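You operate a simulated robot arm through the tools that you are given. There is no shell and no other tool.

The job below is to be done with a simulated robot arm. You get a single attempt, and the scene is never put back.

## Task
Move the fitting from the OUT port to the green tray, cap both ports, set the blue knob to HAND.
Fine: red cap on IN, yellow cap on OUT. Set down upright: brass fitting.

Only the result counts: the job must be done as asked and must still hold three seconds after the hand-in. Knocking over, shifting, dropping, spilling or breaking anything else fails it. A push-on lid holds only when it is set on centred and level and pressed home; a screw cap is set on level and turned clockwise until tight.

## Robot
A 7-joint arm with a two-finger parallel gripper, fixed in place. Base frame: the origin is at the foot of the arm, x ahead of it, y to its left, z up. Readings come in m, rad, newtons and seconds.
With the tool pointing down near the work surface it reaches from about 0.3 to 0.7 m from the base axis. Its first joint turns from -1.152 to 1.152 rad. Payload 1.57 kg.
The tool frame sits at the grasp point between the pads (the TCP): z along the fingers, y along the line on which they close. The tips reach 0.03 m beyond it. Largest opening 0.11 m; finger width 0.024, thickness 0.012; the body of the gripper, 0.048 by 0.112 m, starts 0.078 m behind the TCP.
Orientation is that of the tool frame in the base frame, as [roll, pitch, yaw] about the fixed x, y, z axes, in that order (R = Rz(yaw) Ry(pitch) Rx(roll)). With the fingers straight down and closing along the base's y, the tool's x points along the base's -x, its y along +y and its z along -z.

## Interface
- The arm moves only by the tool nudge_tool. Its arguments are lists of equal length, an entry for each row: "xyz": the shift along the tool's x, y, z in mm, a list of three; "dr": the turn, a rotation vector about the tool's x, y, z in rad, a list of three. In form: {"xyz": [[dx, dy, dz], ...], "dr": [[ax, ay, az], ...]}. A call has 1 to 20 rows; each row is the pose to reach, as a shift and turn from the pose commanded when the call began, along the tool's axes at that moment. "grip" is the gripper command, from -1 (shut) to 1 (fully open), values between in proportion, set as the call begins (left out, the last holds). Rows are played at 5 a second. More than 0.05 m and 0.15 rad between two rows, or a gripper value outside its range, and nothing of the call is played. Where a pose cannot be reached the arm comes as near as it can. A force on the tool above 40 N (or 10 N above the force at the start of the call, whichever is more), or a blocked arm, ends the call early, and 0.2 s more pass. The fingers move at their own pace (about 0.108 m/s each) and stop on an object; they squeeze with about 42 N. The grip force told is the motor's: it shows also when the fingers shut on nothing. Time passes only in rows, and 0.2 s behind the last, so rows that repeat a pose let the fingers close. The reply holds the time, the measured pose of the TCP, the force on the tool along the base axes, the opening and the grip force, in the units named above and with some noise, with the torque about the TCP (base axes, N m) and any sound that the robot's microphone picked up.
- Cameras (640 x 400 px; columns grow to the right, rows downward): "scene" is fixed at [0.1629, -0.391, 1.4024]; the picture's right is [0.79, -0.61, 0.00], its down [-0.35, -0.46, -0.81] and it looks along [0.49, 0.65, -0.58] (base axes); focal length 314 px, centre (320, 200). "wrist" rides on the gripper at [0.07, 0.016, -0.141] in the tool frame; the picture's right is [-0.23, 0.97, 0.00], its down [-0.86, -0.20, -0.48] and it looks along [-0.47, -0.11, 0.88] (tool axes); focal length 222 px, centre (320, 200). There is no depth. A picture from a camera that has moved, and an enlarged one, comes with that camera's place and axes in the base frame and with its lens.
- grab_frame(camera): a new picture of that camera. It takes no simulated time.
- zoom(camera, box): a new picture of the part [left, top, right, bottom] of that camera's present view, enlarged. It takes no simulated time.
- hand_in(): hands the job in; it is judged then, once.

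Nothing tells you positions but the pictures and the camera data. Unless the task says otherwise, let go and move clear before handing in.

The tools are called after "Call:" as name(argument=value, ...) on one line, values as JSON. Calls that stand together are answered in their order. nudge_tool: Moves the arm, as the interface text tells. Its arguments: {"type":"object","properties":{"xyz":{"type":"array"},"dr":{"type":"array"},"grip":{"type":"number"}},"required":["xyz","dr"]} The other tools are called the same way: grab_frame (camera) takes a picture; zoom (camera, box) takes an enlarged picture of a part of a camera's view; hand_in () hands the job in.

At the start:

```text
time_s: 0.0
position: [0.3736, -0.0254, 1.1492]
tool_rot: [3.142, 0.0, 3.142]
contact_force: [-0.5, 0.1, 0.0]
wrist_torque: [0.0, -0.02, 0.01]
finger_gap: 0.11
grip_force: 0.1
```

scene: 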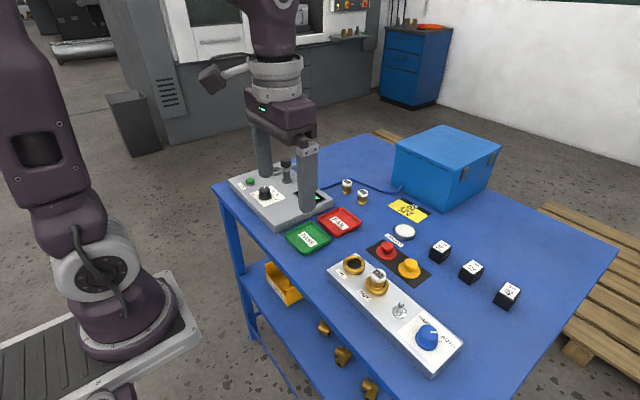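
wrist: 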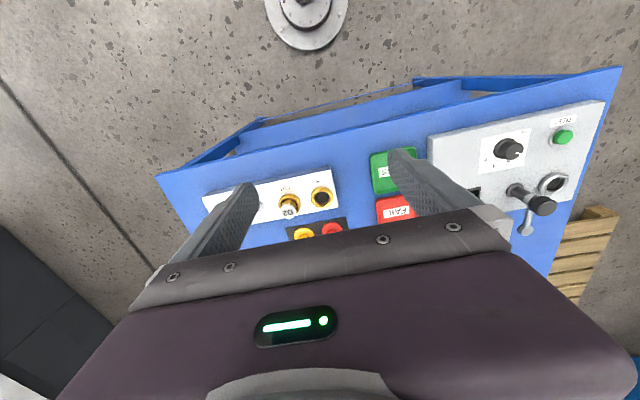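

I see a blue bench with a grey panel carrying two ports (one with a fitting), a blue knob, red and yellow caps on a dark holder, and green and red trays. I'll zoom in to locate everything accurately before moving.

Call:
zoom(camera="scene", box=[320, 230, 480, 380])

Call:
zoom(camera="scene", box=[220, 150, 380, 260])

Call:
zoom(camera="wrist", box=[180, 130, 440, 260])

Call:
zoom(camera="scene", box=[320, 240, 400, 300])

```text
2.67 times, centred on (400, 305) of scene
camera zoom: at [0.1629, -0.391, 1.4024], right [0.79, -0.61, 0.0], down [-0.35, -0.46, -0.81], along [0.49, 0.65, -0.58], focal length 836 px, centre (107, -80)
```

zoom: 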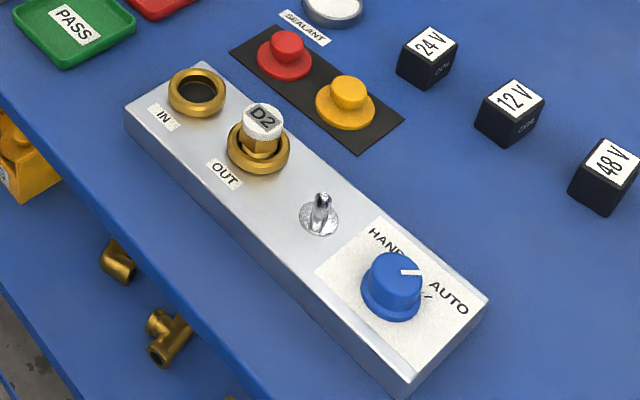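

```text
3.64 times, centred on (300, 205) of scene
camera zoom: at [0.1629, -0.391, 1.4024], right [0.79, -0.61, 0.0], down [-0.35, -0.46, -0.81], along [0.49, 0.65, -0.58], focal length 1140 px, centre (393, 182)
```

zoom: 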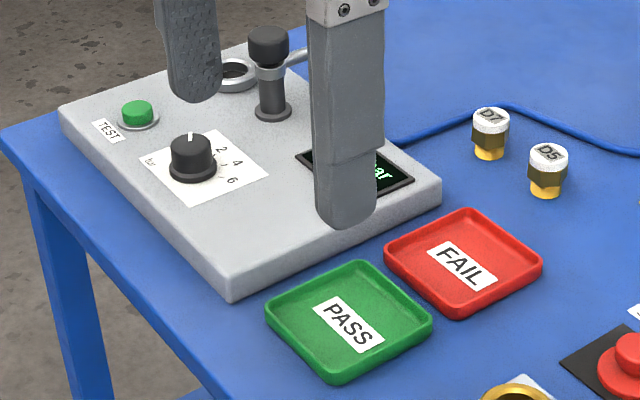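

```text
2.46 times, centred on (310, 195) of wrist
camera zoom: at [0.3038, -0.0092, 1.2903], right [0.23, 0.97, 0.0], down [0.86, -0.2, 0.48], along [0.47, -0.11, -0.88], focal length 547 px, centre (345, 212)
```

zoom: 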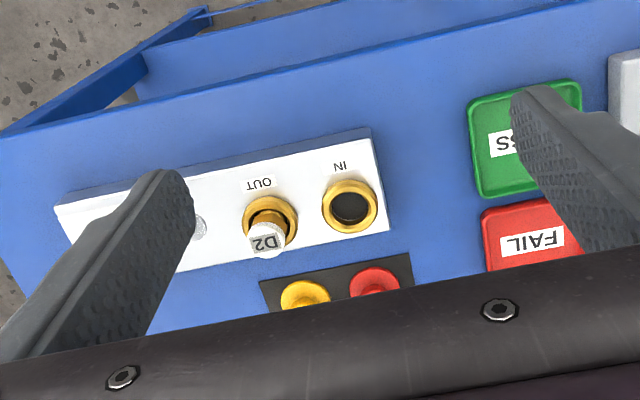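

```text
6.67 times, centred on (360, 270) of scene
camera zoom: at [0.1629, -0.391, 1.4024], right [0.79, -0.61, 0.0], down [-0.35, -0.46, -0.81], along [0.49, 0.65, -0.58], focal length 2091 px, centre (53, -267)
```

zoom: 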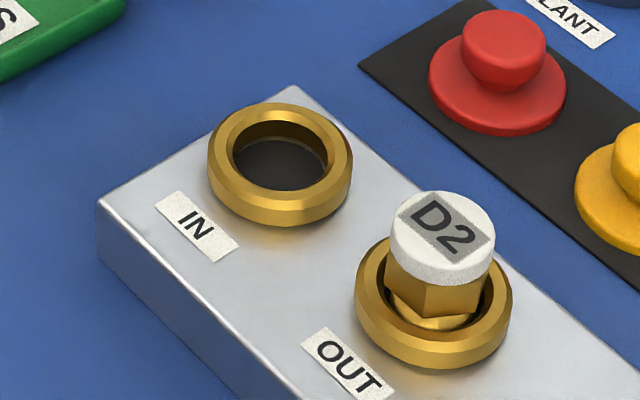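

I see D2 sitting in the OUT port, next to the IN port at about (0.515, -0.054, 0.884) from triangulating both views. I'll move over the panel for closer wrist pictures.

Call:
nudge_tool(xyz=[[-16, -25, 20], [-32, -50, 40], [-48, -75, 60], [-64, -100, 80], [-80, -125, 100], [-80, -125, 100]], dr=[[0, 0, 0], [0, 0, 0], [0, 0, 0], [0, 0, 0], [0, 0, 0], [0, 0, 0]])

Call:
grab_frame(camera="wrist")

Call:
grab_frame(camera="scene")

```text
time_s: 1.4
position: [0.4545, -0.1508, 1.0489]
tool_rot: [-3.141, 0.0, 3.141]
contact_force: [0.4, -0.3, 0.1]
wrist_torque: [0.0, 0.03, 0.0]
finger_gap: 0.11
grip_force: 0.0
```

```text
taken
camera wrist: at [0.3853, -0.1344, 1.19], right [0.23, 0.97, 0.0], down [0.85, -0.2, 0.48], along [0.47, -0.11, -0.88], focal length 222 px, centre (320, 200)
```

wrist: 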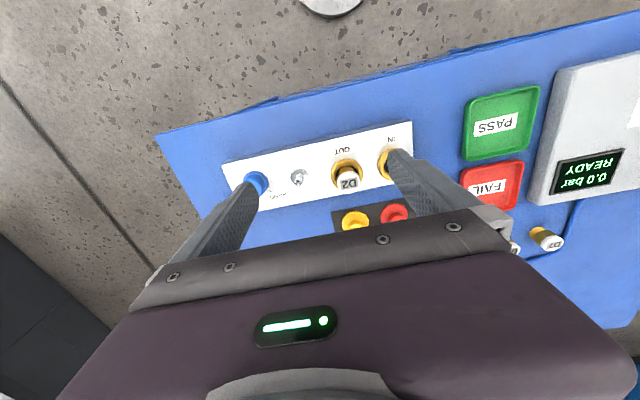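

```text
taken
```

scene: 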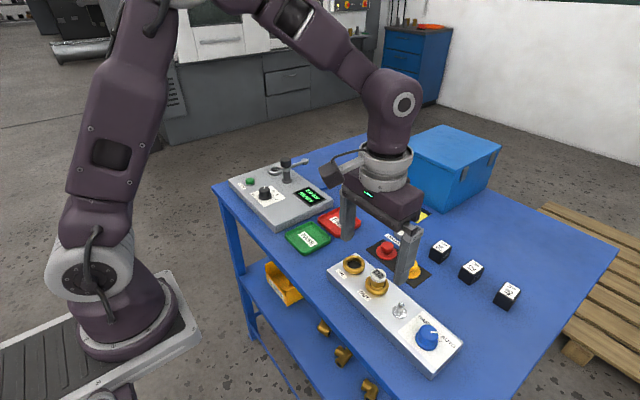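

The panel is in clear view of the wrist camera. I'll zoom into both views to triangulate the ports, caps, knob and tray.

Call:
zoom(camera="wrist", box=[220, 110, 420, 235])

Call:
zoom(camera="wrist", box=[440, 70, 600, 170])

Call:
zoom(camera="scene", box=[390, 290, 470, 350])

Call:
zoom(camera="scene", box=[270, 200, 350, 260])

Call:
zoom(camera="scene", box=[360, 230, 440, 290])

```text
3.20 times, centred on (320, 172) of wrist
camera zoom: at [0.3853, -0.1344, 1.19], right [0.23, 0.97, 0.0], down [0.85, -0.2, 0.48], along [0.47, -0.11, -0.88], focal length 711 px, centre (320, 288)
```

zoom: 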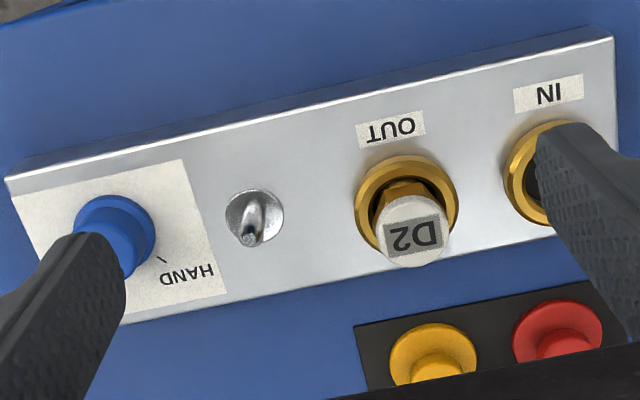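

```text
4.00 times, centred on (520, 120) of wrist
camera zoom: at [0.3853, -0.1344, 1.19], right [0.23, 0.97, 0.0], down [0.85, -0.2, 0.48], along [0.47, -0.11, -0.88], focal length 888 px, centre (-480, 520)
```

zoom: 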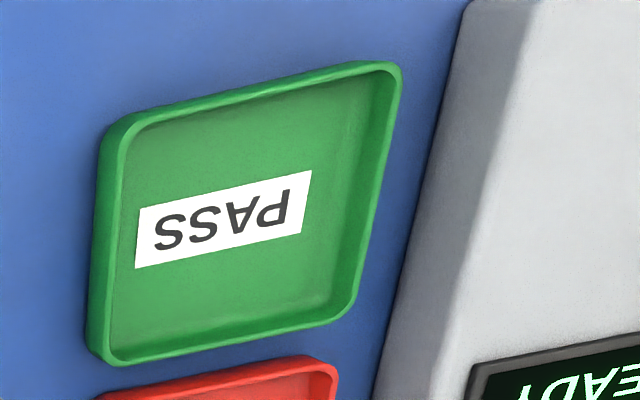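

```text
6.67 times, centred on (430, 320) of scene
camera zoom: at [0.1629, -0.391, 1.4024], right [0.79, -0.61, 0.0], down [-0.35, -0.46, -0.81], along [0.49, 0.65, -0.58], focal length 2091 px, centre (-413, -600)
```

zoom: 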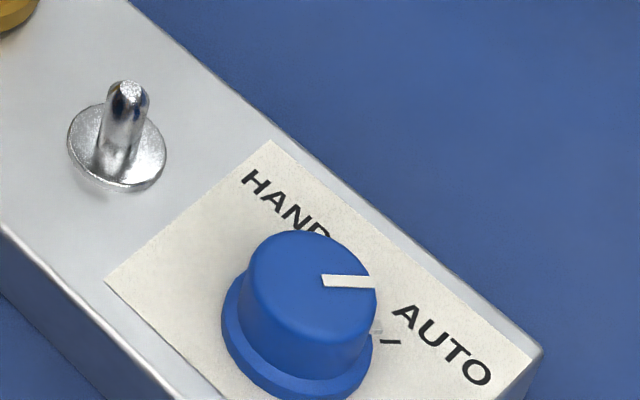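

```text
6.67 times, centred on (310, 230) of scene
camera zoom: at [0.1629, -0.391, 1.4024], right [0.79, -0.61, 0.0], down [-0.35, -0.46, -0.81], along [0.49, 0.65, -0.58], focal length 2091 px, centre (387, 0)
```

zoom: 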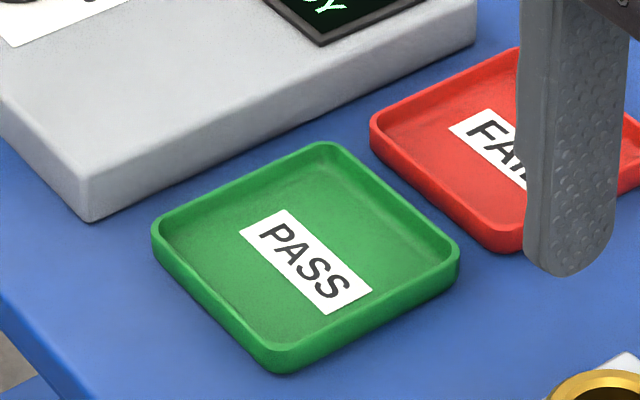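

```text
6.67 times, centred on (400, 260) of scene
camera zoom: at [0.1629, -0.391, 1.4024], right [0.79, -0.61, 0.0], down [-0.35, -0.46, -0.81], along [0.49, 0.65, -0.58], focal length 2091 px, centre (-213, -200)
```

zoom: 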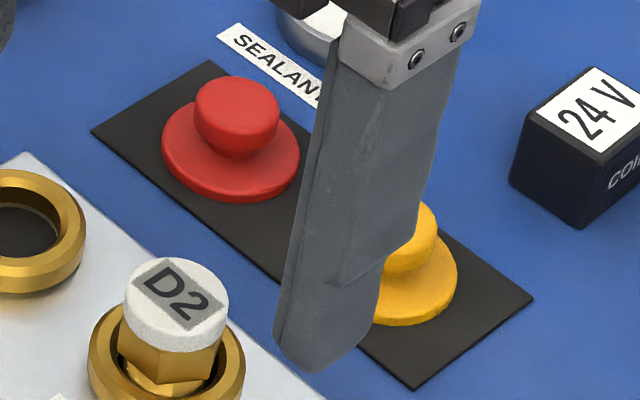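

Triangulation puts OUT at about (0.515, -0.124), IN at (0.515, -0.054), the rims at z≈0.884, the caps at x≈0.626, the green tray at (0.503, 0.109) and the knob at (0.50, -0.262). Next I go above the OUT port for a close look.

Call:
nudge_tool(xyz=[[-30, 13, 25], [-60.5, 27, 50], [-60.5, 27, 50]], dr=[[0, 0, 0], [0, 0, 0], [0, 0, 0]])

Call:
grab_frame(camera="wrist")

Call:
zoom(camera="wrist", box=[220, 90, 420, 215])

Call:
zoom(camera="scene", box=[340, 230, 460, 310])

```text
time_s: 2.2
position: [0.5125, -0.122, 0.9977]
tool_rot: [-3.141, -0.001, 3.141]
contact_force: [-0.3, 0.4, 0.3]
wrist_torque: [-0.04, -0.02, -0.03]
finger_gap: 0.1097
grip_force: 0.0
```

```text
taken
camera wrist: at [0.4438, -0.1061, 1.1389], right [0.23, 0.97, 0.0], down [0.85, -0.2, 0.48], along [0.47, -0.11, -0.88], focal length 222 px, centre (320, 200)
```

wrist: 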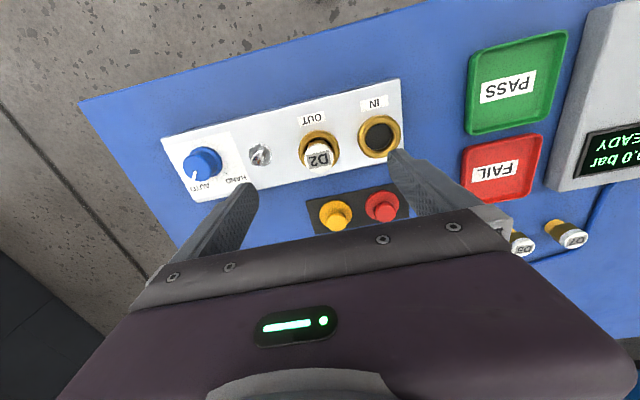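

```text
3.20 times, centred on (320, 152) of wrist
camera zoom: at [0.4438, -0.1061, 1.1389], right [0.23, 0.97, 0.0], down [0.85, -0.2, 0.48], along [0.47, -0.11, -0.88], focal length 711 px, centre (320, 352)
```

zoom: 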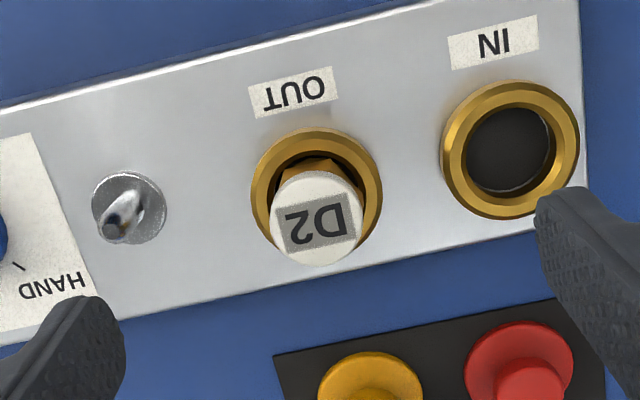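

```text
5.00 times, centred on (400, 270) of scene
camera zoom: at [0.1629, -0.391, 1.4024], right [0.79, -0.61, 0.0], down [-0.35, -0.46, -0.81], along [0.49, 0.65, -0.58], focal length 1568 px, centre (-80, -150)
```

zoom: 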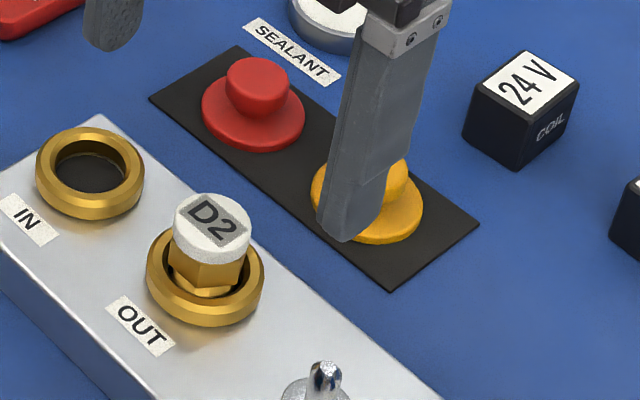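

D2 sits concentric in OUT and the gripper is within about 3 mm of it. I'll narrow the gap to 60 mm to stay clear of the toggle and descend around the fitting, keeping the tips above the port rim.

Call:
nudge_tool(xyz=[[-2.5, -1, 0], [-2.5, -1, 0], [-2.5, -1, 0], [-2.5, -1, 15], [-2.5, -1, 30], [-2.5, -1, 40], [-2.5, -1, 50], [-2.5, -1, 50]], dr=[[0, 0, 0], [0, 0, 0], [0, 0, 0], [0, 0, 0], [0, 0, 0], [0, 0, 0], [0, 0, 0], [0, 0, 0]], grip=0.1)

Call:
grab_frame(camera="wrist")

Call:
zoom(camera="wrist", box=[240, 110, 400, 220])

Call:
zoom(camera="scene", box=[340, 230, 440, 310])

```text
time_s: 4.0
position: [0.5156, -0.1264, 0.9507]
tool_rot: [-3.141, 0.0, 3.141]
contact_force: [-0.4, 0.0, 0.1]
wrist_torque: [0.03, 0.0, 0.0]
finger_gap: 0.0605
grip_force: 0.0
```

```text
taken
camera wrist: at [0.4471, -0.1084, 1.0904], right [0.23, 0.97, 0.0], down [0.86, -0.2, 0.48], along [0.47, -0.11, -0.88], focal length 222 px, centre (320, 200)
```

wrist: 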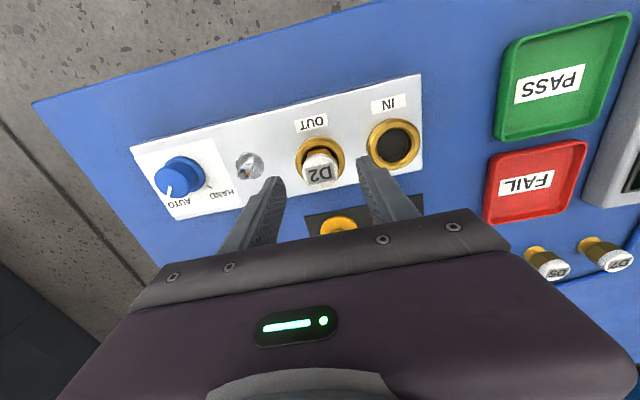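

```text
3.64 times, centred on (320, 165) of wrist
camera zoom: at [0.4471, -0.1084, 1.0904], right [0.23, 0.97, 0.0], down [0.86, -0.2, 0.48], along [0.47, -0.11, -0.88], focal length 808 px, centre (320, 327)
```

zoom: 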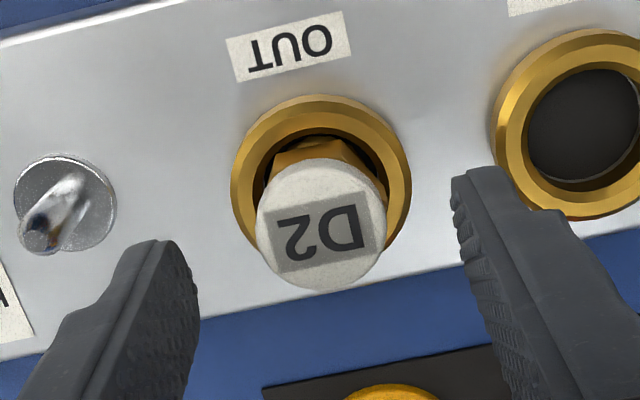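

```text
5.00 times, centred on (390, 270) of scene
camera zoom: at [0.1629, -0.391, 1.4024], right [0.79, -0.61, 0.0], down [-0.35, -0.46, -0.81], along [0.49, 0.65, -0.58], focal length 1568 px, centre (-30, -150)
```

zoom: 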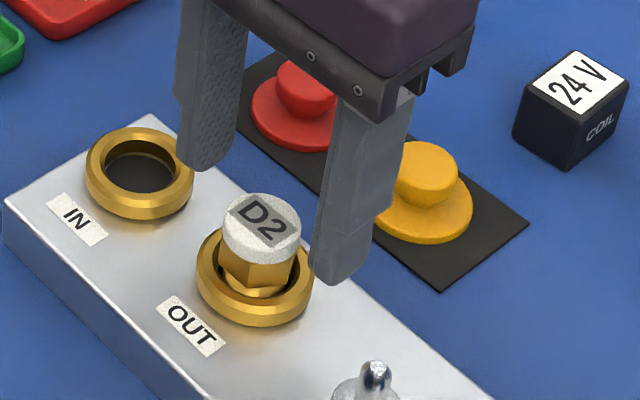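

The wrist and scene views agree the fitting's axis is at about (0.515, -0.1237), about 2 mm back in x. I'll correct that and lower until the tips are just above the port rim, then check.

Call:
nudge_tool(xyz=[[2, 0.6, 0], [2, 0.6, 9], [2, 0.6, 18], [2, 0.6, 25], [2, 0.6, 25]], dr=[[0, 0, 0], [0, 0, 0], [0, 0, 0], [0, 0, 0], [0, 0, 0]])

Call:
zoom(camera="wrist", box=[240, 110, 400, 220])

Call:
zoom(camera="scene", box=[350, 240, 420, 300])

```text
time_s: 5.2
position: [0.5141, -0.1243, 0.9249]
tool_rot: [-3.141, 0.0, 3.141]
contact_force: [-0.5, -0.4, 0.3]
wrist_torque: [-0.01, 0.02, 0.02]
finger_gap: 0.0604
grip_force: 0.0
```

```text
3.64 times, centred on (320, 165) of wrist
camera zoom: at [0.4451, -0.1078, 1.0651], right [0.23, 0.97, 0.0], down [0.86, -0.2, 0.48], along [0.47, -0.11, -0.88], focal length 808 px, centre (320, 327)
```

zoom: 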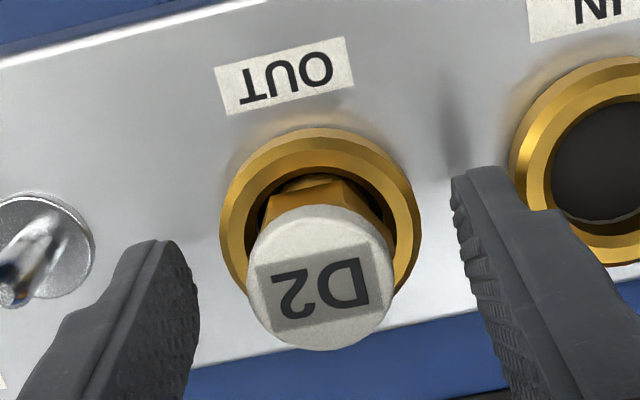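

```text
6.67 times, centred on (385, 270) of scene
camera zoom: at [0.1629, -0.391, 1.4024], right [0.79, -0.61, 0.0], down [-0.35, -0.46, -0.81], along [0.49, 0.65, -0.58], focal length 2091 px, centre (-113, -267)
```

zoom: 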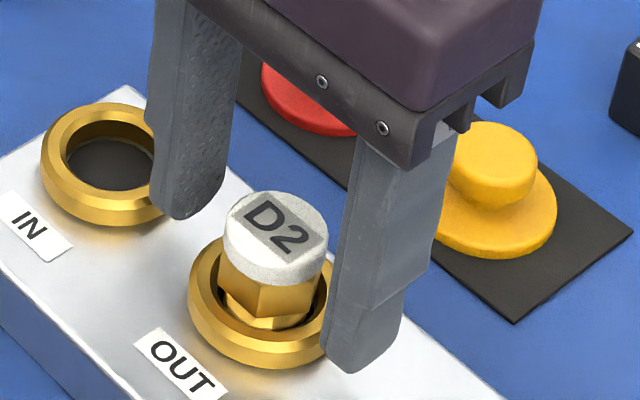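

The fingers straddle D2 evenly with the tips just above the rim. I'll lower 3 mm and close.

Call:
nudge_tool(xyz=[[0, 0, 3], [0, 0, 3]], dr=[[0, 0, 0], [0, 0, 0]])

Call:
nudge_tool(xyz=[[0, 0, 0], [0, 0, 0], [0, 0, 0], [0, 0, 0]], dr=[[0, 0, 0], [0, 0, 0], [0, 0, 0], [0, 0, 0]], grip=-1)

Call:
zoom(camera="wrist", box=[240, 110, 400, 220])

Call:
zoom(camera="scene", box=[350, 240, 420, 300])

```text
time_s: 5.8
position: [0.5147, -0.1244, 0.9206]
tool_rot: [-3.14, -0.001, -3.141]
contact_force: [-0.4, 0.0, 0.5]
wrist_torque: [0.0, 0.01, 0.05]
finger_gap: 0.0603
grip_force: 0.1
```

```text
time_s: 6.8
position: [0.5141, -0.1257, 0.9218]
tool_rot: [3.141, 0.0, -3.141]
contact_force: [0.4, -0.2, 0.3]
wrist_torque: [-0.01, -0.01, 0.0]
finger_gap: 0.0318
grip_force: 39.7
```

```text
3.64 times, centred on (320, 165) of wrist
camera zoom: at [0.4449, -0.1078, 1.0624], right [0.23, 0.97, 0.0], down [0.86, -0.2, 0.48], along [0.47, -0.11, -0.88], focal length 808 px, centre (320, 327)
```

zoom: 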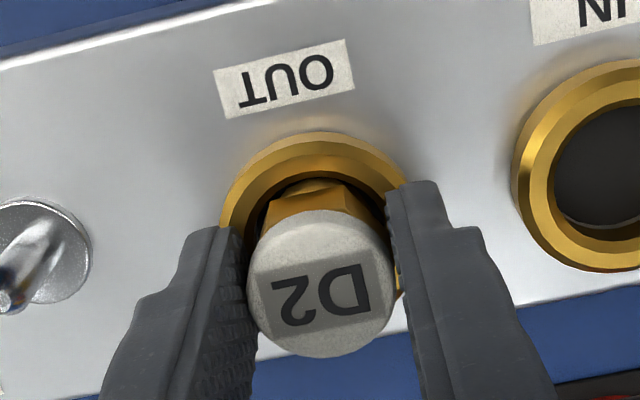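

```text
6.67 times, centred on (385, 270) of scene
camera zoom: at [0.1629, -0.391, 1.4024], right [0.79, -0.61, 0.0], down [-0.35, -0.46, -0.81], along [0.49, 0.65, -0.58], focal length 2091 px, centre (-113, -267)
```

zoom: 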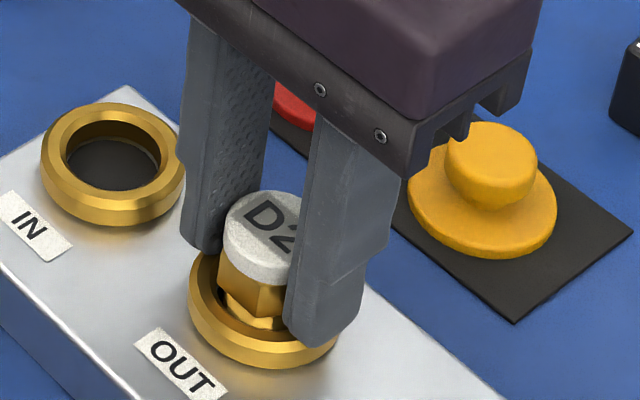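

D2 is gripped at a 32 mm gap with no sideways force. I'll lift it straight up slowly.

Call:
nudge_tool(xyz=[[0, 0, -3], [0, 0, -6], [0, 0, -12], [0, 0, -20], [0, 0, -35], [0, 0, -50], [0, 0, -50]], dr=[[0, 0, 0], [0, 0, 0], [0, 0, 0], [0, 0, 0], [0, 0, 0], [0, 0, 0], [0, 0, 0]])

Call:
grab_frame(camera="wrist")

Call:
zoom(camera="scene", box=[340, 210, 440, 300])

```text
time_s: 8.4
position: [0.5127, -0.1236, 0.9717]
tool_rot: [3.141, 0.001, 3.14]
contact_force: [0.0, -0.3, -1.0]
wrist_torque: [0.01, 0.03, -0.02]
finger_gap: 0.0318
grip_force: 40.0
```

```text
taken
camera wrist: at [0.4446, -0.1075, 1.112], right [0.23, 0.97, 0.0], down [0.86, -0.2, 0.48], along [0.47, -0.11, -0.88], focal length 222 px, centre (320, 200)
```

wrist: 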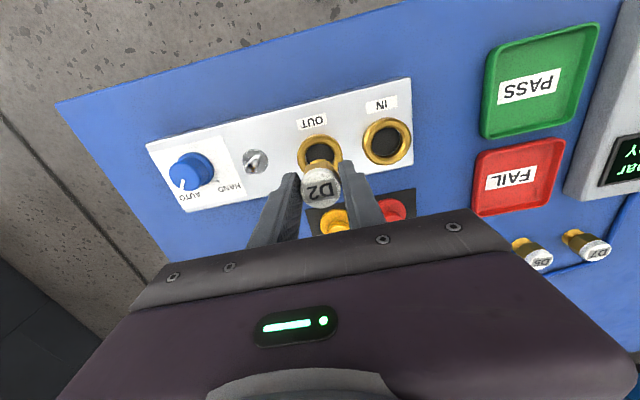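

```text
4.44 times, centred on (390, 255) of scene
camera zoom: at [0.1629, -0.391, 1.4024], right [0.79, -0.61, 0.0], down [-0.35, -0.46, -0.81], along [0.49, 0.65, -0.58], focal length 1394 px, centre (9, -44)
```

zoom: 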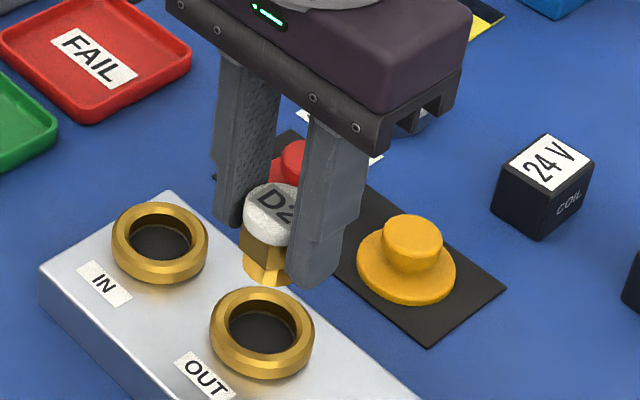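

D2 came out cleanly. I'll zoom in to gauge the fitting's length and look into the open ports.

Call:
zoom(camera="scene", box=[375, 240, 415, 280])

Call:
zoom(camera="wrist", box=[280, 90, 420, 220])

Call:
zoom(camera="wrist", box=[500, 210, 620, 280])

Call:
zoom(camera="scene", box=[330, 170, 380, 215])

```text
10.00 times, centred on (395, 260) of scene
camera zoom: at [0.1629, -0.391, 1.4024], right [0.79, -0.61, 0.0], down [-0.35, -0.46, -0.81], along [0.49, 0.65, -0.58], focal length 3136 px, centre (-430, -400)
```

zoom: 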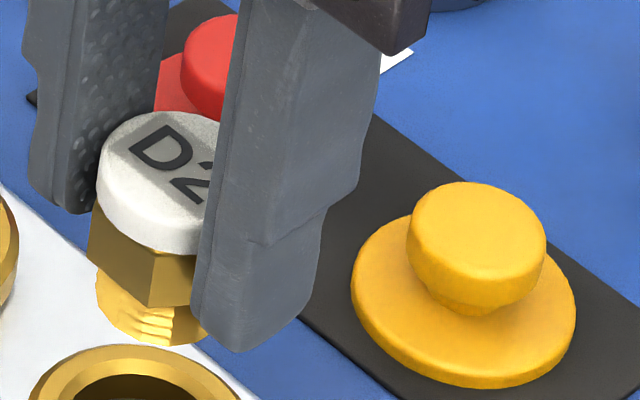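

```text
3.08 times, centred on (350, 155) of wrist
camera zoom: at [0.4446, -0.1075, 1.112], right [0.23, 0.97, 0.0], down [0.86, -0.2, 0.48], along [0.47, -0.11, -0.88], focal length 684 px, centre (228, 338)
```

zoom: 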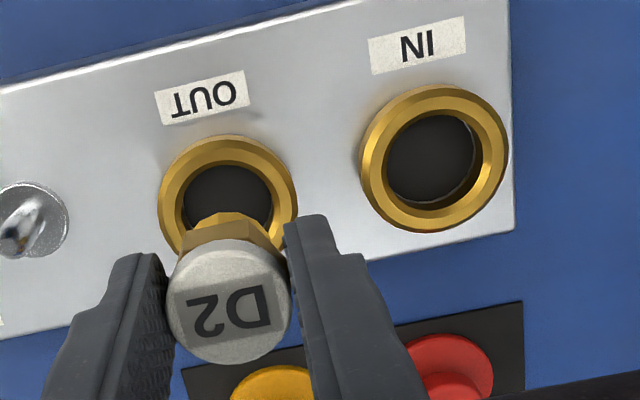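

```text
5.33 times, centred on (560, 245) of wrist
camera zoom: at [0.4446, -0.1075, 1.112], right [0.23, 0.97, 0.0], down [0.86, -0.2, 0.48], along [0.47, -0.11, -0.88], focal length 1185 px, centre (-960, -40)
```

zoom: 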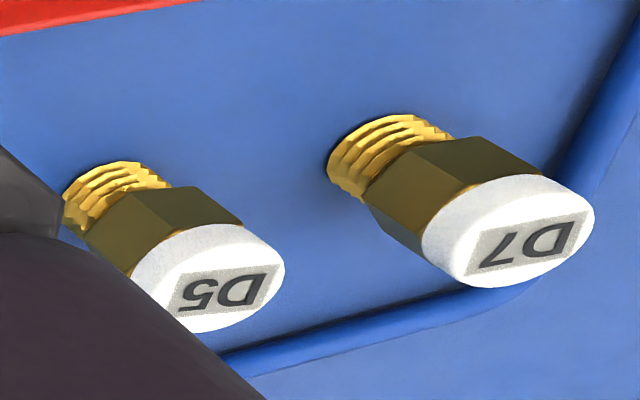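

```text
8.89 times, centred on (355, 192) of scene
camera zoom: at [0.1629, -0.391, 1.4024], right [0.79, -0.61, 0.0], down [-0.35, -0.46, -0.81], along [0.49, 0.65, -0.58], focal length 2788 px, centre (9, 267)
```

zoom: 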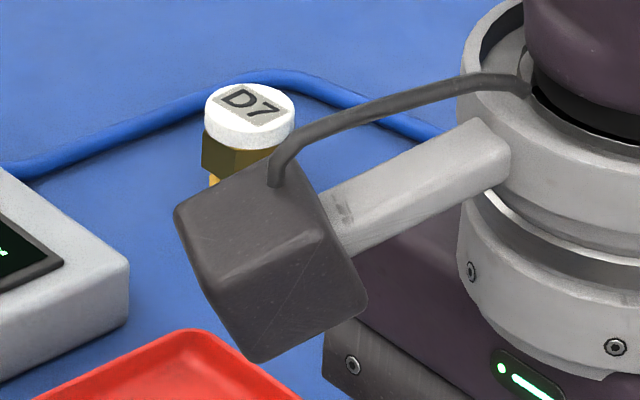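

The fitting's bottom is about 44 mm below the TCP, and the green tray's centre is near (0.501, 0.104). I'll carry D2 over the tray and stop above the floor.

Call:
nudge_tool(xyz=[[0, 0, -14], [3, 38, -14], [5, 76, -14], [7, 114, -14], [10, 152, -14], [12, 190, -14], [14, 227.6, -14], [14, 227.6, 10], [14, 227.6, 35], [14, 227.6, 52], [14, 227.6, 52]], dr=[[0, 0, 0], [0, 0, 0], [0, 0, 0], [0, 0, 0], [0, 0, 0], [0, 0, 0], [0, 0, 0], [0, 0, 0], [0, 0, 0], [0, 0, 0], [0, 0, 0]])

Call:
grab_frame(camera="wrist")

Call:
zoom(camera="scene", box=[270, 190, 350, 260])

```text
time_s: 10.8
position: [0.4992, 0.1034, 0.9179]
tool_rot: [3.14, 0.002, -3.14]
contact_force: [0.3, -0.3, -1.1]
wrist_torque: [0.0, -0.01, 0.01]
finger_gap: 0.0318
grip_force: 39.8
```

```text
taken
camera wrist: at [0.4308, 0.1197, 1.0595], right [0.23, 0.97, 0.0], down [0.86, -0.2, 0.48], along [0.47, -0.11, -0.88], focal length 222 px, centre (320, 200)
```

wrist: 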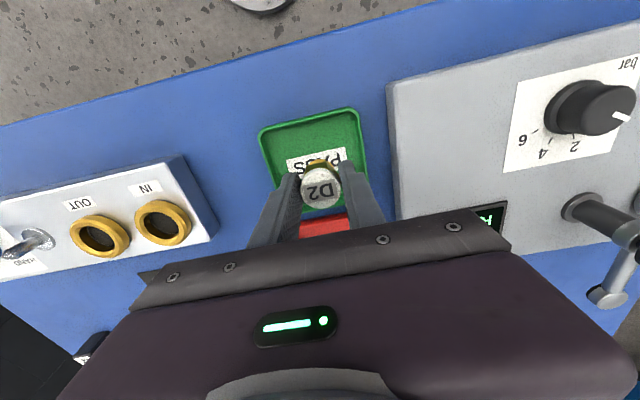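

```text
5.71 times, centred on (310, 225) of scene
camera zoom: at [0.1629, -0.391, 1.4024], right [0.79, -0.61, 0.0], down [-0.35, -0.46, -0.81], along [0.49, 0.65, -0.58], focal length 1792 px, centre (377, 57)
```

zoom: 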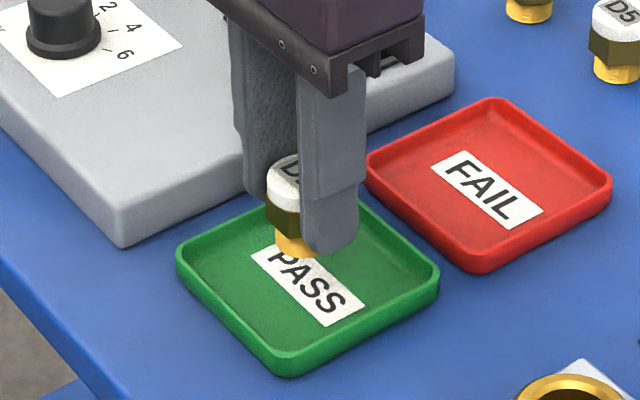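

D2 is centred over the green tray with its bottom about 25-30 mm above the floor. I'll lower most of the way and then feel for contact.

Call:
nudge_tool(xyz=[[0, 0, 10], [0, 0, 17], [0, 0, 21], [0, 0, 21]], dr=[[0, 0, 0], [0, 0, 0], [0, 0, 0], [0, 0, 0]])

Call:
zoom(camera="scene", box=[280, 200, 340, 250])

Call:
zoom(camera="wrist", box=[240, 90, 400, 220])

```text
time_s: 11.8
position: [0.4996, 0.102, 0.898]
tool_rot: [-3.141, 0.0, -3.141]
contact_force: [0.2, -1.2, -1.2]
wrist_torque: [0.01, -0.01, 0.0]
finger_gap: 0.032
grip_force: 41.2
```

```text
8.00 times, centred on (310, 225) of scene
camera zoom: at [0.1629, -0.391, 1.4024], right [0.79, -0.61, 0.0], down [-0.35, -0.46, -0.81], along [0.49, 0.65, -0.58], focal length 2509 px, centre (400, 0)
```

zoom: 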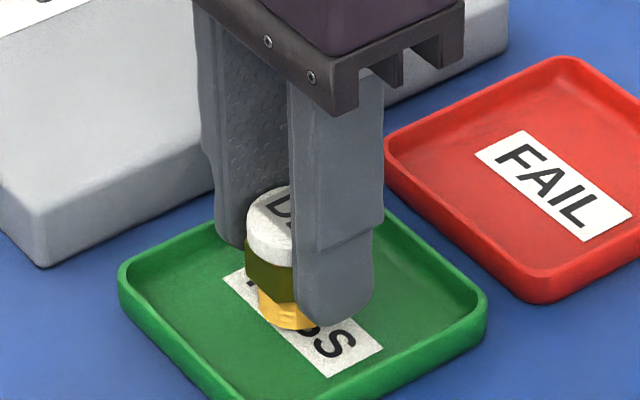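

```text
3.08 times, centred on (320, 155) of wrist
camera zoom: at [0.4305, 0.1198, 1.0395], right [0.23, 0.97, 0.0], down [0.86, -0.2, 0.48], along [0.47, -0.11, -0.88], focal length 684 px, centre (320, 338)
```

zoom: 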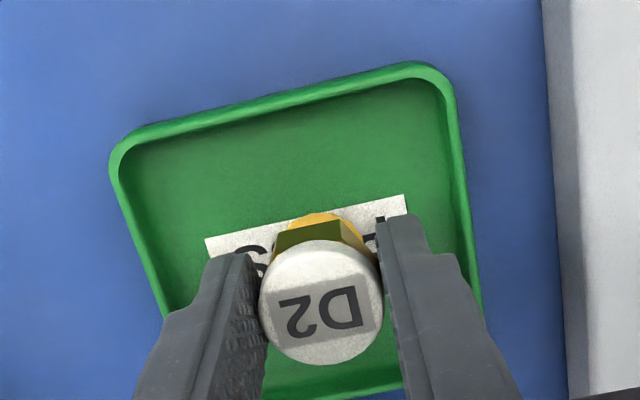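

The fitting is now about 5-10 mm above the tray floor, so I'll step down in 2 mm increments watching the force.

Call:
nudge_tool(xyz=[[0, 0, 2], [0, 0, 4], [0, 0, 4]], dr=[[0, 0, 0], [0, 0, 0], [0, 0, 0]])

Call:
nudge_tool(xyz=[[0, 0, 1], [0, 0, 2], [0, 0, 2]], dr=[[0, 0, 0], [0, 0, 0], [0, 0, 0]])

```text
time_s: 12.6
position: [0.4998, 0.1027, 0.8964]
tool_rot: [3.141, 0.004, -3.141]
contact_force: [-5.4, 1.2, 32.2]
wrist_torque: [-0.01, 0.1, -0.02]
finger_gap: 0.0319
grip_force: 40.8
```

```text
time_s: 13.4
position: [0.4993, 0.1029, 0.8934]
tool_rot: [3.139, 0.003, -3.141]
contact_force: [3.0, 4.2, 32.3]
wrist_torque: [0.08, -0.21, -0.01]
finger_gap: 0.0321
grip_force: 40.2
```

D2 is in contact with the tray floor at about 32 N. I'll back off a little to relieve the load before releasing.

Call:
nudge_tool(xyz=[[0, 0, -1.5], [0, 0, -1.5]], dr=[[0, 0, 0], [0, 0, 0]])

Call:
zoom(camera="scene", box=[280, 200, 340, 250])

Call:
zoom(camera="wrist", box=[240, 90, 400, 220])

```text
time_s: 14.0
position: [0.4973, 0.102, 0.8937]
tool_rot: [-3.139, -0.002, -3.141]
contact_force: [1.3, -0.4, 1.7]
wrist_torque: [0.02, -0.04, -0.04]
finger_gap: 0.0319
grip_force: 40.8
```

```text
8.00 times, centred on (310, 225) of scene
camera zoom: at [0.1629, -0.391, 1.4024], right [0.79, -0.61, 0.0], down [-0.35, -0.46, -0.81], along [0.49, 0.65, -0.58], focal length 2509 px, centre (400, 0)
```

zoom: 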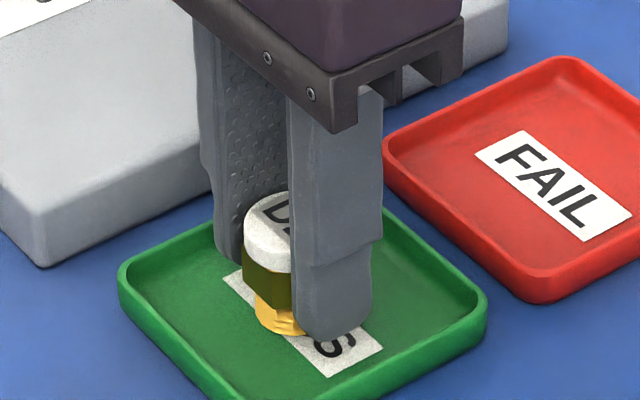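

```text
3.08 times, centred on (320, 155) of wrist
camera zoom: at [0.43, 0.1194, 1.0345], right [0.23, 0.97, 0.0], down [0.86, -0.2, 0.48], along [0.46, -0.11, -0.88], focal length 684 px, centre (320, 338)
```

zoom: 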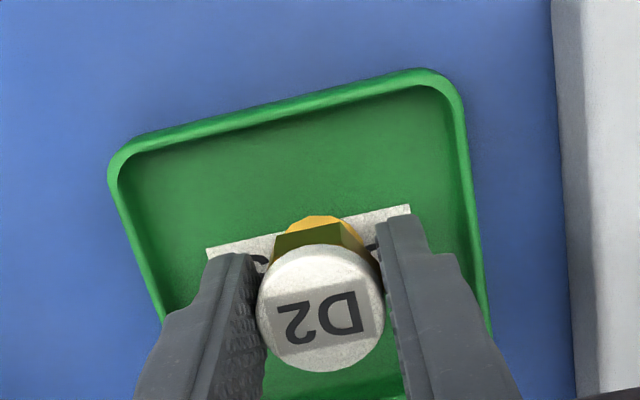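

The load is down to under 2 N and D2 stands upright on the tray floor. I'll open just a little and rise straight up.

Call:
nudge_tool(xyz=[[0, 0, 0], [0, 0, 0], [0, 0, 0]], dr=[[0, 0, 0], [0, 0, 0], [0, 0, 0]], grip=-0.15)

Call:
zoom(camera="wrist", box=[240, 90, 400, 220])

Call:
zoom(camera="scene", box=[280, 200, 340, 250])

```text
time_s: 14.8
position: [0.5002, 0.102, 0.895]
tool_rot: [-3.141, 0.0, 3.141]
contact_force: [-0.5, -0.2, 0.6]
wrist_torque: [0.0, -0.01, 0.0]
finger_gap: 0.0472
grip_force: 0.0
```

```text
3.08 times, centred on (320, 155) of wrist
camera zoom: at [0.4306, 0.1197, 1.0352], right [0.23, 0.97, 0.0], down [0.86, -0.2, 0.48], along [0.47, -0.11, -0.88], focal length 684 px, centre (320, 338)
```

zoom: 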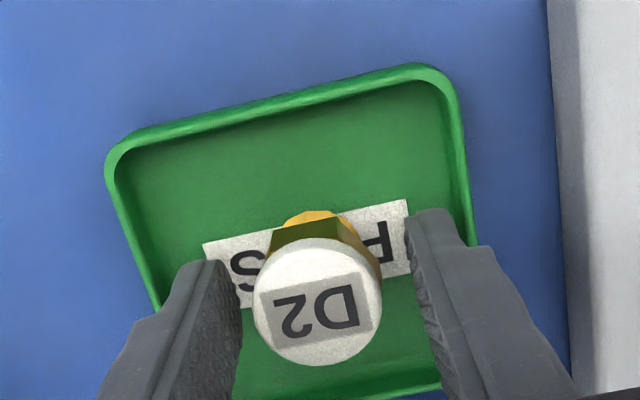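

```text
8.00 times, centred on (310, 225) of scene
camera zoom: at [0.1629, -0.391, 1.4024], right [0.79, -0.61, 0.0], down [-0.35, -0.46, -0.81], along [0.49, 0.65, -0.58], focal length 2509 px, centre (400, 0)
```

zoom: 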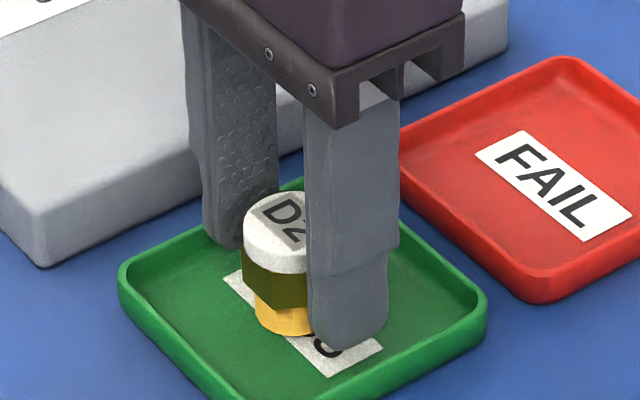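

D2 is free and standing upright. I'll rise clear and go over the red cap.

Call:
nudge_tool(xyz=[[0, 0, -20], [0, 0, -45], [0, 0, -85], [-25, -31, -85], [-50, -62, -85], [-75, -94, -85], [-100, -125, -85], [-125, -157, -85], [-125, -157, -85]], dr=[[0, 0, 0], [0, 0, 0], [0, 0, 0], [0, 0, 0], [0, 0, 0], [0, 0, 0], [0, 0, 0], [0, 0, 0], [0, 0, 0]])

Call:
grab_frame(camera="wrist")

Call:
grab_frame(camera="scene")

Call:
zoom(camera="scene", box=[280, 200, 340, 250])

Call:
zoom(camera="wrist", box=[220, 80, 420, 215])

```text
time_s: 16.8
position: [0.6263, -0.0547, 0.9789]
tool_rot: [3.141, -0.001, 3.141]
contact_force: [0.0, -0.2, 0.6]
wrist_torque: [0.03, 0.01, 0.01]
finger_gap: 0.0467
grip_force: 0.0
```

```text
taken
camera wrist: at [0.5568, -0.0373, 1.1193], right [0.23, 0.97, 0.0], down [0.86, -0.2, 0.48], along [0.47, -0.11, -0.88], focal length 222 px, centre (320, 200)
```

wrist: 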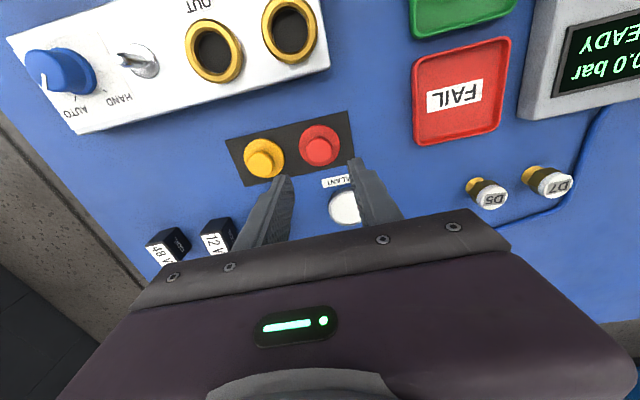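

```text
taken
```

scene: 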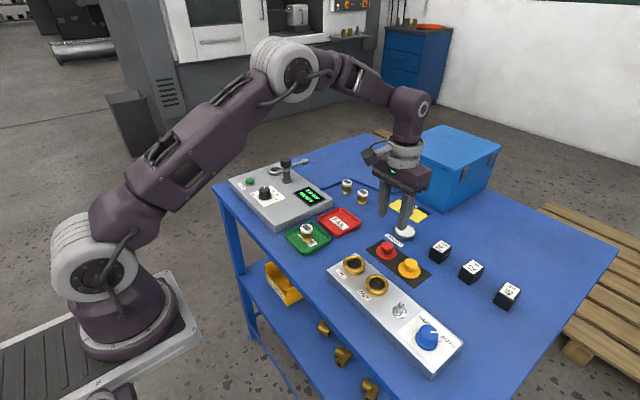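

```text
8.00 times, centred on (310, 225) of scene
camera zoom: at [0.1629, -0.391, 1.4024], right [0.79, -0.61, 0.0], down [-0.35, -0.46, -0.81], along [0.49, 0.65, -0.58], focal length 2509 px, centre (400, 0)
```

zoom: 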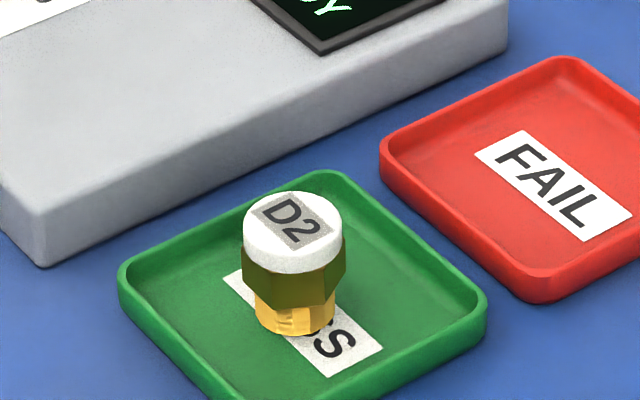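

```text
2.96 times, centred on (320, 148) of wrist
camera zoom: at [0.5568, -0.0373, 1.1193], right [0.23, 0.97, 0.0], down [0.86, -0.2, 0.48], along [0.47, -0.11, -0.88], focal length 658 px, centre (320, 356)
```

zoom: 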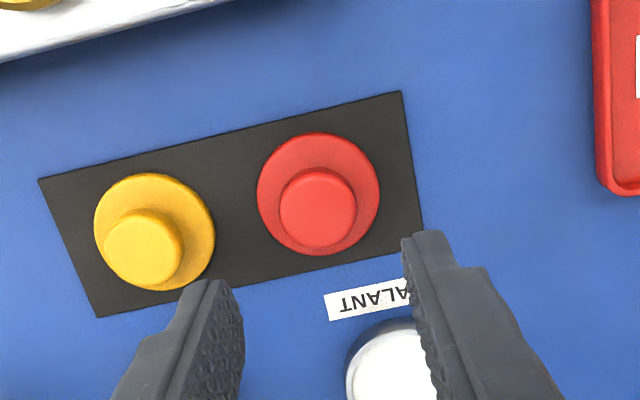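

D2 stands upright in the green tray and the gripper is above the red cap, within about 1.5 mm. I'll open to 60 mm and lower around the cap's knob, stopping high enough to check.

Call:
nudge_tool(xyz=[[1, -0.4, 0], [1, -0.4, 0], [1, -0.4, 20], [1, -0.4, 40], [1, -0.4, 60], [1, -0.4, 75], [1, -0.4, 75]], dr=[[0, 0, 0], [0, 0, 0], [0, 0, 0], [0, 0, 0], [0, 0, 0], [0, 0, 0], [0, 0, 0]], grip=0.1)

Call:
zoom(camera="wrist", box=[230, 90, 410, 215])

Call:
zoom(camera="scene", box=[355, 220, 425, 275])

```text
time_s: 18.4
position: [0.6226, -0.055, 0.9037]
tool_rot: [-3.141, -0.001, -3.141]
contact_force: [0.3, 0.2, 1.0]
wrist_torque: [-0.04, -0.01, 0.0]
finger_gap: 0.0605
grip_force: 0.1
```

```text
3.20 times, centred on (320, 152) of wrist
camera zoom: at [0.5544, -0.0381, 1.0448], right [0.23, 0.97, 0.0], down [0.86, -0.2, 0.48], along [0.47, -0.11, -0.88], focal length 711 px, centre (320, 352)
```

zoom: 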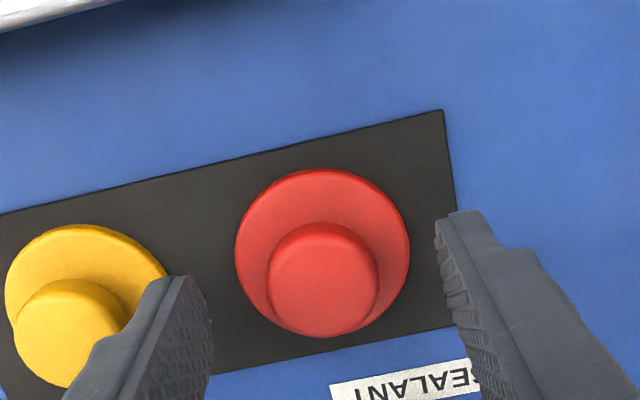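

```text
7.27 times, centred on (390, 248) of scene
camera zoom: at [0.1629, -0.391, 1.4024], right [0.79, -0.61, 0.0], down [-0.35, -0.46, -0.81], along [0.49, 0.65, -0.58], focal length 2281 px, centre (-189, -146)
```

zoom: 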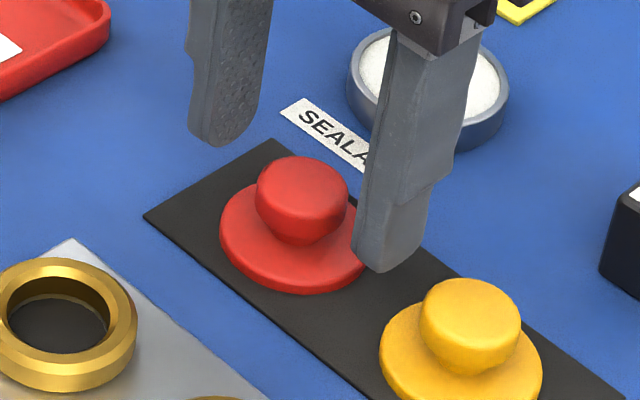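

The knob of the red cap is centred between the fingers. I'll lower 12 mm and close on it.

Call:
nudge_tool(xyz=[[0, 0.6, 6], [0, 0.6, 12], [0, 0.6, 12]], dr=[[0, 0, 0], [0, 0, 0], [0, 0, 0]])

Call:
zoom(camera="scene", box=[355, 220, 425, 275])

```text
time_s: 19.2
position: [0.6224, -0.0544, 0.8922]
tool_rot: [3.141, 0.0, 3.141]
contact_force: [0.5, -0.8, 0.0]
wrist_torque: [0.0, 0.01, 0.0]
finger_gap: 0.0605
grip_force: 0.1
```

```text
7.27 times, centred on (390, 248) of scene
camera zoom: at [0.1629, -0.391, 1.4024], right [0.79, -0.61, 0.0], down [-0.35, -0.46, -0.81], along [0.49, 0.65, -0.58], focal length 2281 px, centre (-189, -146)
```

zoom: 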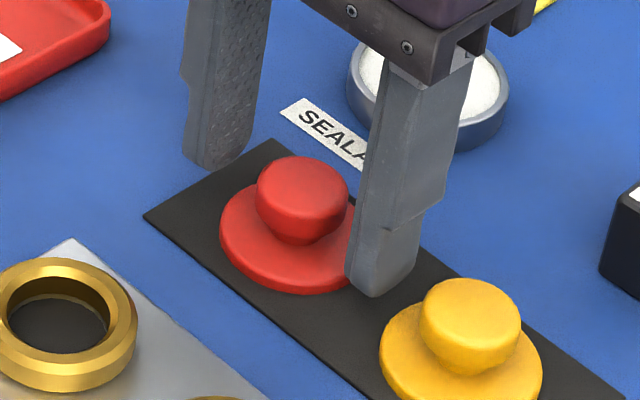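

The fingers straddle the knob, with the tips above the flange. Closing now.

Call:
nudge_tool(xyz=[[0, 0, 0], [0, 0, 0], [0, 0, 0], [0, 0, 0]], dr=[[0, 0, 0], [0, 0, 0], [0, 0, 0], [0, 0, 0]], grip=-1)

Call:
zoom(camera="scene", box=[355, 220, 425, 275])

Call:
zoom(camera="wrist", box=[230, 90, 410, 215])

```text
time_s: 20.2
position: [0.6232, -0.0542, 0.8927]
tool_rot: [-3.142, 0.0, 3.141]
contact_force: [-0.8, -0.3, 0.2]
wrist_torque: [-0.05, 0.01, -0.01]
finger_gap: 0.0247
grip_force: 36.5
```

```text
7.27 times, centred on (390, 248) of scene
camera zoom: at [0.1629, -0.391, 1.4024], right [0.79, -0.61, 0.0], down [-0.35, -0.46, -0.81], along [0.49, 0.65, -0.58], focal length 2281 px, centre (-189, -146)
```

zoom: 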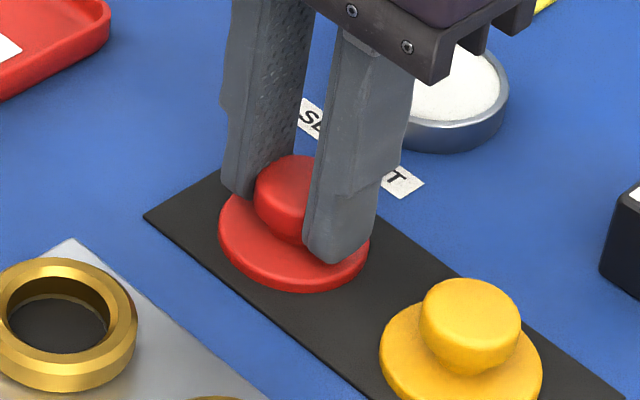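

```text
3.20 times, centred on (320, 152) of wrist
camera zoom: at [0.5545, -0.0372, 1.0332], right [0.23, 0.97, 0.0], down [0.86, -0.2, 0.48], along [0.47, -0.11, -0.88], focal length 711 px, centre (320, 352)
```

zoom: 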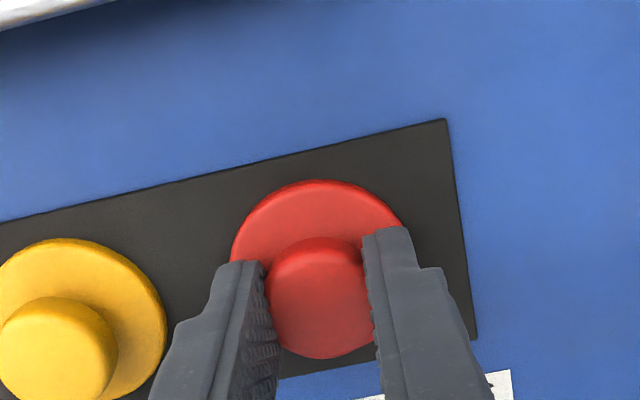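

The red cap's knob is held at a gap of 25 mm. I'll lift it and check that it hangs level.

Call:
nudge_tool(xyz=[[0, 0, -4], [0, 0, -10], [0, 0, -30], [0, 0, -55], [0, 0, -75], [0, 0, -75]], dr=[[0, 0, 0], [0, 0, 0], [0, 0, 0], [0, 0, 0], [0, 0, 0], [0, 0, 0]])

Call:
zoom(camera="scene", box=[355, 200, 425, 275])

Call:
zoom(camera="wrist", box=[220, 60, 420, 215])

```text
time_s: 21.6
position: [0.6249, -0.0533, 0.9662]
tool_rot: [3.14, 0.0, 3.141]
contact_force: [-0.1, 0.1, -0.1]
wrist_torque: [-0.04, 0.02, 0.04]
finger_gap: 0.0245
grip_force: 36.2
```

```text
5.33 times, centred on (390, 238) of scene
camera zoom: at [0.1629, -0.391, 1.4024], right [0.79, -0.61, 0.0], down [-0.35, -0.46, -0.81], along [0.49, 0.65, -0.58], focal length 1673 px, centre (-53, 0)
```

zoom: 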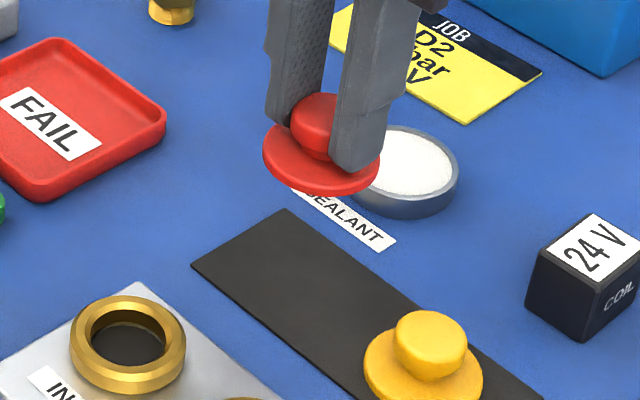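

```text
2.58 times, centred on (320, 138) of wrist
camera zoom: at [0.5545, -0.0368, 1.1078], right [0.23, 0.97, 0.0], down [0.85, -0.2, 0.48], along [0.47, -0.11, -0.88], focal length 573 px, centre (320, 361)
```

zoom: 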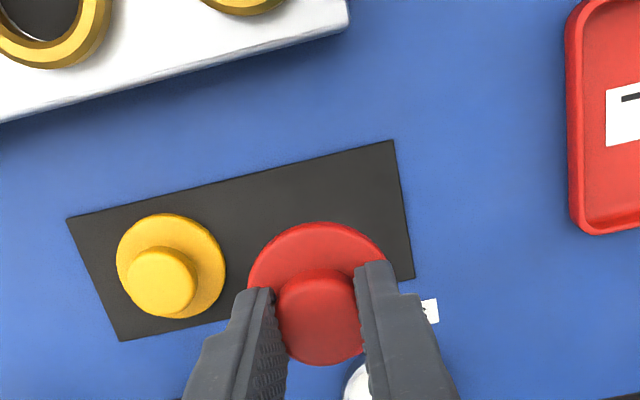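

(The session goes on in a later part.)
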